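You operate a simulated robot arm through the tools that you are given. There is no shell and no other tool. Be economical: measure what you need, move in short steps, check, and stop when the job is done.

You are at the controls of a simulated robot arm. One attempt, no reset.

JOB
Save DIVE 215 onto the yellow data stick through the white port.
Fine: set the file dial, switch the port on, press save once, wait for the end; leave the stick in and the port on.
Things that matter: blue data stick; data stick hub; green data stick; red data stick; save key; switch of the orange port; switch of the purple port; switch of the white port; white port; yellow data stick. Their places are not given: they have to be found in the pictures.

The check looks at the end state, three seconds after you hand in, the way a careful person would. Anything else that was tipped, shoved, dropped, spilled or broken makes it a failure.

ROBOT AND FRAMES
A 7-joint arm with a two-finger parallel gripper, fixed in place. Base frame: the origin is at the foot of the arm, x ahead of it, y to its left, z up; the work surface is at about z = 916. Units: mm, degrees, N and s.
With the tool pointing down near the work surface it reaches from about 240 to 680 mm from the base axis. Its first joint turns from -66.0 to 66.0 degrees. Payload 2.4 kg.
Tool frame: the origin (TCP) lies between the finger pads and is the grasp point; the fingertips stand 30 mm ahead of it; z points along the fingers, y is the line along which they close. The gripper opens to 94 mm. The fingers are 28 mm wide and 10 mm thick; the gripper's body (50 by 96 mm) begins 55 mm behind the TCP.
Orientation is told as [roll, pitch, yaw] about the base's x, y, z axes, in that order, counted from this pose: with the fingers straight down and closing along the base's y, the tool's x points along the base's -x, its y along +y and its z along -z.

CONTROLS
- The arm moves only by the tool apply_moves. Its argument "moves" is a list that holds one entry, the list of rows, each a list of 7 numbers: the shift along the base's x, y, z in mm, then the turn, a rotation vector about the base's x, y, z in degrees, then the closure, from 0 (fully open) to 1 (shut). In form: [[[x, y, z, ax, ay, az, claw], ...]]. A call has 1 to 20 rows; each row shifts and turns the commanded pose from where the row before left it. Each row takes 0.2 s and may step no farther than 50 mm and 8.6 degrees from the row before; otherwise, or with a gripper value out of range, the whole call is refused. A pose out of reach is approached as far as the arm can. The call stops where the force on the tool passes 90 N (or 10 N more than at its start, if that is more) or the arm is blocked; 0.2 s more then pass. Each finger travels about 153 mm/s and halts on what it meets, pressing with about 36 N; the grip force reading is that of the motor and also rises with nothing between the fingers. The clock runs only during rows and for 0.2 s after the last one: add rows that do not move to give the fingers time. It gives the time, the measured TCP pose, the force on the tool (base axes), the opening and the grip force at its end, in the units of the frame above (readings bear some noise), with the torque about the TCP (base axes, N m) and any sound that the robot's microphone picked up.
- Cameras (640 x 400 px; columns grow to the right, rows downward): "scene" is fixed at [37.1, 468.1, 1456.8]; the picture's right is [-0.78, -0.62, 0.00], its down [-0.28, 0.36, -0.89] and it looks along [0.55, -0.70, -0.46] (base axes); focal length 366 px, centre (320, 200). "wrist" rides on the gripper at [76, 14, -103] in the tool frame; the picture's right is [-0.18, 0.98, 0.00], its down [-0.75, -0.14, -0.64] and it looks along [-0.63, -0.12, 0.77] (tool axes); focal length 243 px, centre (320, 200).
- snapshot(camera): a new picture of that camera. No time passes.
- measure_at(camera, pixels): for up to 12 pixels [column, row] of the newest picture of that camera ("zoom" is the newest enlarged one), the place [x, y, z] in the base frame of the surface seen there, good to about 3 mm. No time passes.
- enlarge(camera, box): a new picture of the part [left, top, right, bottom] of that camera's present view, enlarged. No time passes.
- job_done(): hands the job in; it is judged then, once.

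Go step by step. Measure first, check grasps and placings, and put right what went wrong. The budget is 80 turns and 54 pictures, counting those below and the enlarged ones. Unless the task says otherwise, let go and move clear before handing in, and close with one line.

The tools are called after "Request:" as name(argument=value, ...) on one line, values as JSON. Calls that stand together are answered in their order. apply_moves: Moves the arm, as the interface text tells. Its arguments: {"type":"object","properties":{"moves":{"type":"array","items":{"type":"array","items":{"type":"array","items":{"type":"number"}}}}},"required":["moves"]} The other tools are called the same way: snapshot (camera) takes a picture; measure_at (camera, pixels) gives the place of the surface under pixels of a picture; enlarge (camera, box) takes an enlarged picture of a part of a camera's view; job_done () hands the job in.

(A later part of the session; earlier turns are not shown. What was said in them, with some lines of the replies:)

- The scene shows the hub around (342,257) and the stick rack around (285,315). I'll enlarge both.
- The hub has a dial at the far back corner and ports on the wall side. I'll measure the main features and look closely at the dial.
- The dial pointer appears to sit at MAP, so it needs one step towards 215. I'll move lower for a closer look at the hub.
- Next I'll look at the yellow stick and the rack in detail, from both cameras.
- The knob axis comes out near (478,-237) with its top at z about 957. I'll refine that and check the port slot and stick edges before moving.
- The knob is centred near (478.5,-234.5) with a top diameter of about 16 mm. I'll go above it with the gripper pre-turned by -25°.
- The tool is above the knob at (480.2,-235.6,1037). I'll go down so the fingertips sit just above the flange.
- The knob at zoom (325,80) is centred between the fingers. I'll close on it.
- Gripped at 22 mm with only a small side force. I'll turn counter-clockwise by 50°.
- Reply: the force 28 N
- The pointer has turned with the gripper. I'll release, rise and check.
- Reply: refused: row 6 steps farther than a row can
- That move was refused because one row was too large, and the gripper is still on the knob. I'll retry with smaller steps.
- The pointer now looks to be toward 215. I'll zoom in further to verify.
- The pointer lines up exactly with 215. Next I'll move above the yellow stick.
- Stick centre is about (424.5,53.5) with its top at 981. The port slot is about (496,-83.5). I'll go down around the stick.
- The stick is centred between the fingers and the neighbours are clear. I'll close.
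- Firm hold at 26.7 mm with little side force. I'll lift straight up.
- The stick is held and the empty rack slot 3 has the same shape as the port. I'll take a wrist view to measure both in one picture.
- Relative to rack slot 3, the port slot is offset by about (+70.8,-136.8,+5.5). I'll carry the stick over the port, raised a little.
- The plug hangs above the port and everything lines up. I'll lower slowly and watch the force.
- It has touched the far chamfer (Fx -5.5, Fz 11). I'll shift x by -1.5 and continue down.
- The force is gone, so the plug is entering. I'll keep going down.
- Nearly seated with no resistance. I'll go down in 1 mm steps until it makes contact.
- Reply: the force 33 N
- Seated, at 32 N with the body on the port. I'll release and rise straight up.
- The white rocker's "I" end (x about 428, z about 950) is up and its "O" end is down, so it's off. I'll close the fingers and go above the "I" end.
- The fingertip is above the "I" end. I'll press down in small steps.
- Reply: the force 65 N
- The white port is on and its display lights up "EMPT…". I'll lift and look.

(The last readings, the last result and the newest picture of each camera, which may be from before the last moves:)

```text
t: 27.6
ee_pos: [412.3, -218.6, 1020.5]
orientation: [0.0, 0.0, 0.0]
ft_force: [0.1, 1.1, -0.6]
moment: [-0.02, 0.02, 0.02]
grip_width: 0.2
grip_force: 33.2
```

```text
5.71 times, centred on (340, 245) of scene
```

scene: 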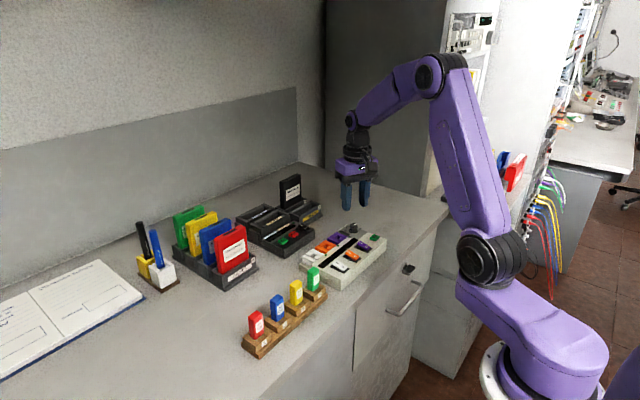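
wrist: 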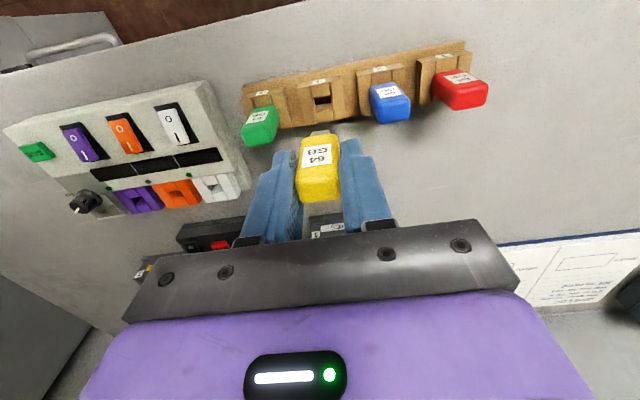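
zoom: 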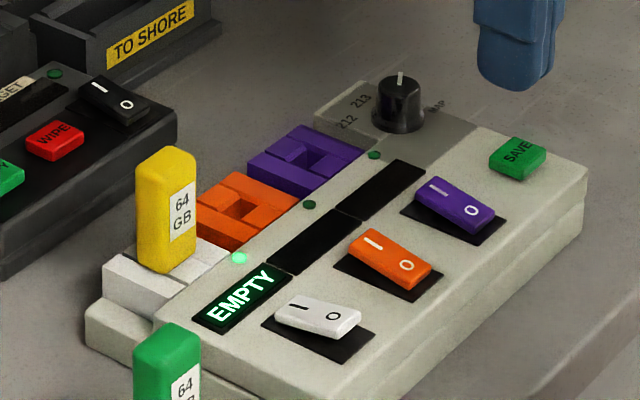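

The white LED is lit and the display reads "EMPTY", i.e. a blank stick. I'll now position over the save key at (414.5,-235.5).

Request:
apply_moves(moves=[[[2, -17, -10, 0, 0, 0, 1], [0, 0, -20, 0, 0, 0, 1], [0, 0, -8, 0, 0, 0, 1], [0, 0, 0, 0, 0, 0, 1], [0, 0, 0, 0, 0, 0, 1]]])

Request:
enlarge(camera="scene", box=[340, 200, 400, 250])

```text
t: 28.8
ee_pos: [412.7, -237.7, 984.7]
orientation: [0.0, 0.0, 0.0]
ft_force: [-0.6, 0.2, -0.1]
moment: [-0.04, 0.01, -0.03]
grip_width: 0.2
grip_force: 32.8
```

```text
8.00 times, centred on (370, 225) of scene
```

zoom: 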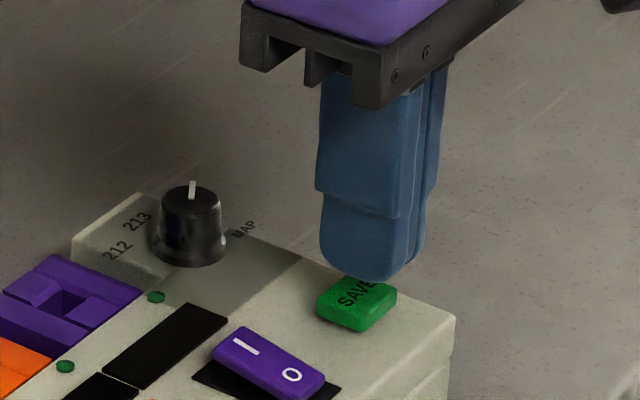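

Aligned over the key with the tip about 10 mm above it. I'll press steadily.

Request:
apply_moves(moves=[[[1, 1.5, -4, 0, 0, 0, 1], [0, 0, -3, 0, 0, 0, 1], [0, 0, -2, 0, 0, 0, 1], [0, 0, -1.5, 0, 0, 0, 1], [0, 0, -1, 0, 0, 0, 1], [0, 0, 0, 0, 0, 0, 1]]])

Request:
enlarge(camera="scene", box=[300, 210, 380, 280])

```text
t: 30.2
ee_pos: [414.6, -234.7, 973.3]
orientation: [0.0, -0.1, 0.1]
ft_force: [0.8, 1.1, 2.5]
moment: [0.04, 0.0, 0.0]
grip_width: 0.0
grip_force: 33.1
heard: click
```

```text
5.71 times, centred on (340, 245) of scene
```

zoom: 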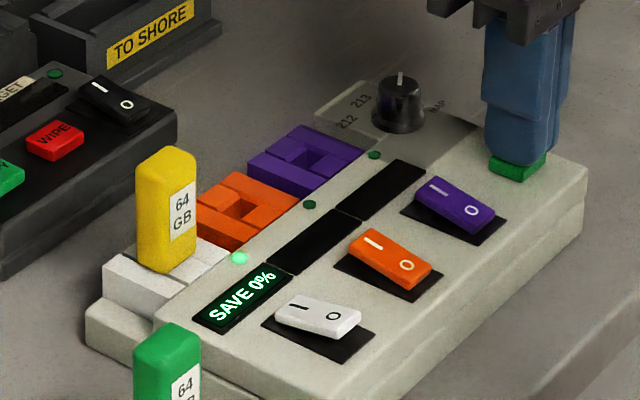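

A click was heard and the display reads "SAVE 0%". I'll lift off and wait.

Request:
apply_moves(moves=[[[0, 0, 10, 0, 0, 0, 1], [0, 0, 40, 0, 0, 0, 1], [0, 0, 40, 0, 0, 0, 1], [0, 0, 0, 0, 0, 0, 1], [0, 0, 0, 0, 0, 0, 1], [0, 0, 0, 0, 0, 0, 1], [0, 0, 0, 0, 0, 0, 1], [0, 0, 0, 0, 0, 0, 1], [0, 0, 0, 0, 0, 0, 1], [0, 0, 0, 0, 0, 0, 1], [0, 0, 0, 0, 0, 0, 1], [0, 0, 0, 0, 0, 0, 1], [0, 0, 0, 0, 0, 0, 1], [0, 0, 0, 0, 0, 0, 1], [0, 0, 0, 0, 0, 0, 1], [0, 0, 0, 0, 0, 0, 1], [0, 0, 0, 0, 0, 0, 1], [0, 0, 0, 0, 0, 0, 1], [0, 0, 0, 0, 0, 0, 1], [0, 0, 0, 0, 0, 0, 1]]])

Request:
enlarge(camera="scene", box=[300, 210, 380, 280])

```text
t: 34.4
ee_pos: [417.9, -234.1, 1061.5]
orientation: [0.0, 0.1, 0.1]
ft_force: [0.4, 1.1, 0.0]
moment: [0.0, -0.04, -0.04]
grip_width: 0.0
grip_force: 33.1
```

```text
5.71 times, centred on (340, 245) of scene
```

zoom: 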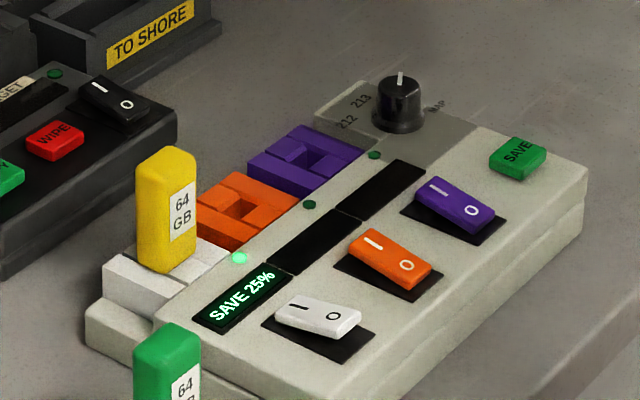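

It shows 25% after about 4 s, so roughly 12–14 s more are needed. I'll wait.

Request:
apply_moves(moves=[[[0, 0, 0, 0, 0, 0, 1], [0, 0, 0, 0, 0, 0, 1], [0, 0, 0, 0, 0, 0, 1], [0, 0, 0, 0, 0, 0, 1], [0, 0, 0, 0, 0, 0, 1], [0, 0, 0, 0, 0, 0, 1], [0, 0, 0, 0, 0, 0, 1], [0, 0, 0, 0, 0, 0, 1], [0, 0, 0, 0, 0, 0, 1], [0, 0, 0, 0, 0, 0, 1], [0, 0, 0, 0, 0, 0, 1], [0, 0, 0, 0, 0, 0, 1], [0, 0, 0, 0, 0, 0, 1], [0, 0, 0, 0, 0, 0, 1], [0, 0, 0, 0, 0, 0, 1], [0, 0, 0, 0, 0, 0, 1], [0, 0, 0, 0, 0, 0, 1], [0, 0, 0, 0, 0, 0, 1], [0, 0, 0, 0, 0, 0, 1], [0, 0, 0, 0, 0, 0, 1]]])

Request:
apply_moves(moves=[[[0, 0, 0, 0, 0, 0, 1], [0, 0, 0, 0, 0, 0, 1], [0, 0, 0, 0, 0, 0, 1], [0, 0, 0, 0, 0, 0, 1], [0, 0, 0, 0, 0, 0, 1], [0, 0, 0, 0, 0, 0, 1], [0, 0, 0, 0, 0, 0, 1], [0, 0, 0, 0, 0, 0, 1], [0, 0, 0, 0, 0, 0, 1], [0, 0, 0, 0, 0, 0, 1], [0, 0, 0, 0, 0, 0, 1], [0, 0, 0, 0, 0, 0, 1], [0, 0, 0, 0, 0, 0, 1], [0, 0, 0, 0, 0, 0, 1], [0, 0, 0, 0, 0, 0, 1], [0, 0, 0, 0, 0, 0, 1], [0, 0, 0, 0, 0, 0, 1], [0, 0, 0, 0, 0, 0, 1], [0, 0, 0, 0, 0, 0, 1], [0, 0, 0, 0, 0, 0, 1]]])

Request:
apply_moves(moves=[[[0, 0, 0, 0, 0, 0, 1], [0, 0, 0, 0, 0, 0, 1], [0, 0, 0, 0, 0, 0, 1], [0, 0, 0, 0, 0, 0, 1], [0, 0, 0, 0, 0, 0, 1], [0, 0, 0, 0, 0, 0, 1], [0, 0, 0, 0, 0, 0, 1], [0, 0, 0, 0, 0, 0, 1], [0, 0, 0, 0, 0, 0, 1], [0, 0, 0, 0, 0, 0, 1], [0, 0, 0, 0, 0, 0, 1], [0, 0, 0, 0, 0, 0, 1], [0, 0, 0, 0, 0, 0, 1], [0, 0, 0, 0, 0, 0, 1], [0, 0, 0, 0, 0, 0, 1], [0, 0, 0, 0, 0, 0, 1], [0, 0, 0, 0, 0, 0, 1], [0, 0, 0, 0, 0, 0, 1], [0, 0, 0, 0, 0, 0, 1], [0, 0, 0, 0, 0, 0, 1]]])

Request:
enlarge(camera="scene", box=[300, 210, 380, 280])

```text
t: 38.6
ee_pos: [417.6, -232.5, 1062.1]
orientation: [0.1, 0.0, 0.1]
ft_force: [-1.1, 1.7, 0.2]
moment: [-0.01, 0.01, -0.01]
grip_width: 0.1
grip_force: 33.2
```

```text
t: 42.8
ee_pos: [416.7, -233.2, 1061.5]
orientation: [0.0, 0.1, -0.1]
ft_force: [-0.2, -0.4, -0.1]
moment: [-0.01, 0.0, 0.01]
grip_width: 0.0
grip_force: 32.9
```

```text
t: 47.0
ee_pos: [417.4, -234.1, 1062.0]
orientation: [0.0, 0.0, 0.0]
ft_force: [-0.8, -0.6, -0.1]
moment: [0.02, 0.02, -0.01]
grip_width: 0.1
grip_force: 32.9
```

```text
5.71 times, centred on (340, 245) of scene
```

zoom: 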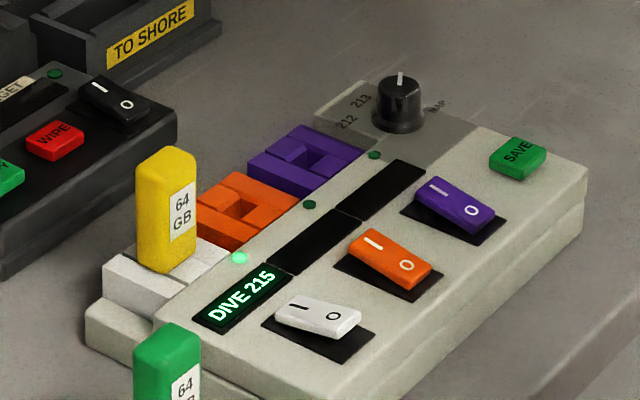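

The display now reads "DIVE 215". The stick is in, the port is on and the arm is clear, so I'm handing in.

Request:
job_done()

```text
The job is handed in.
```

DIVE 215 is saved on the yellow stick through the white port; the stick is still in, the port is on, and nothing else was moved.
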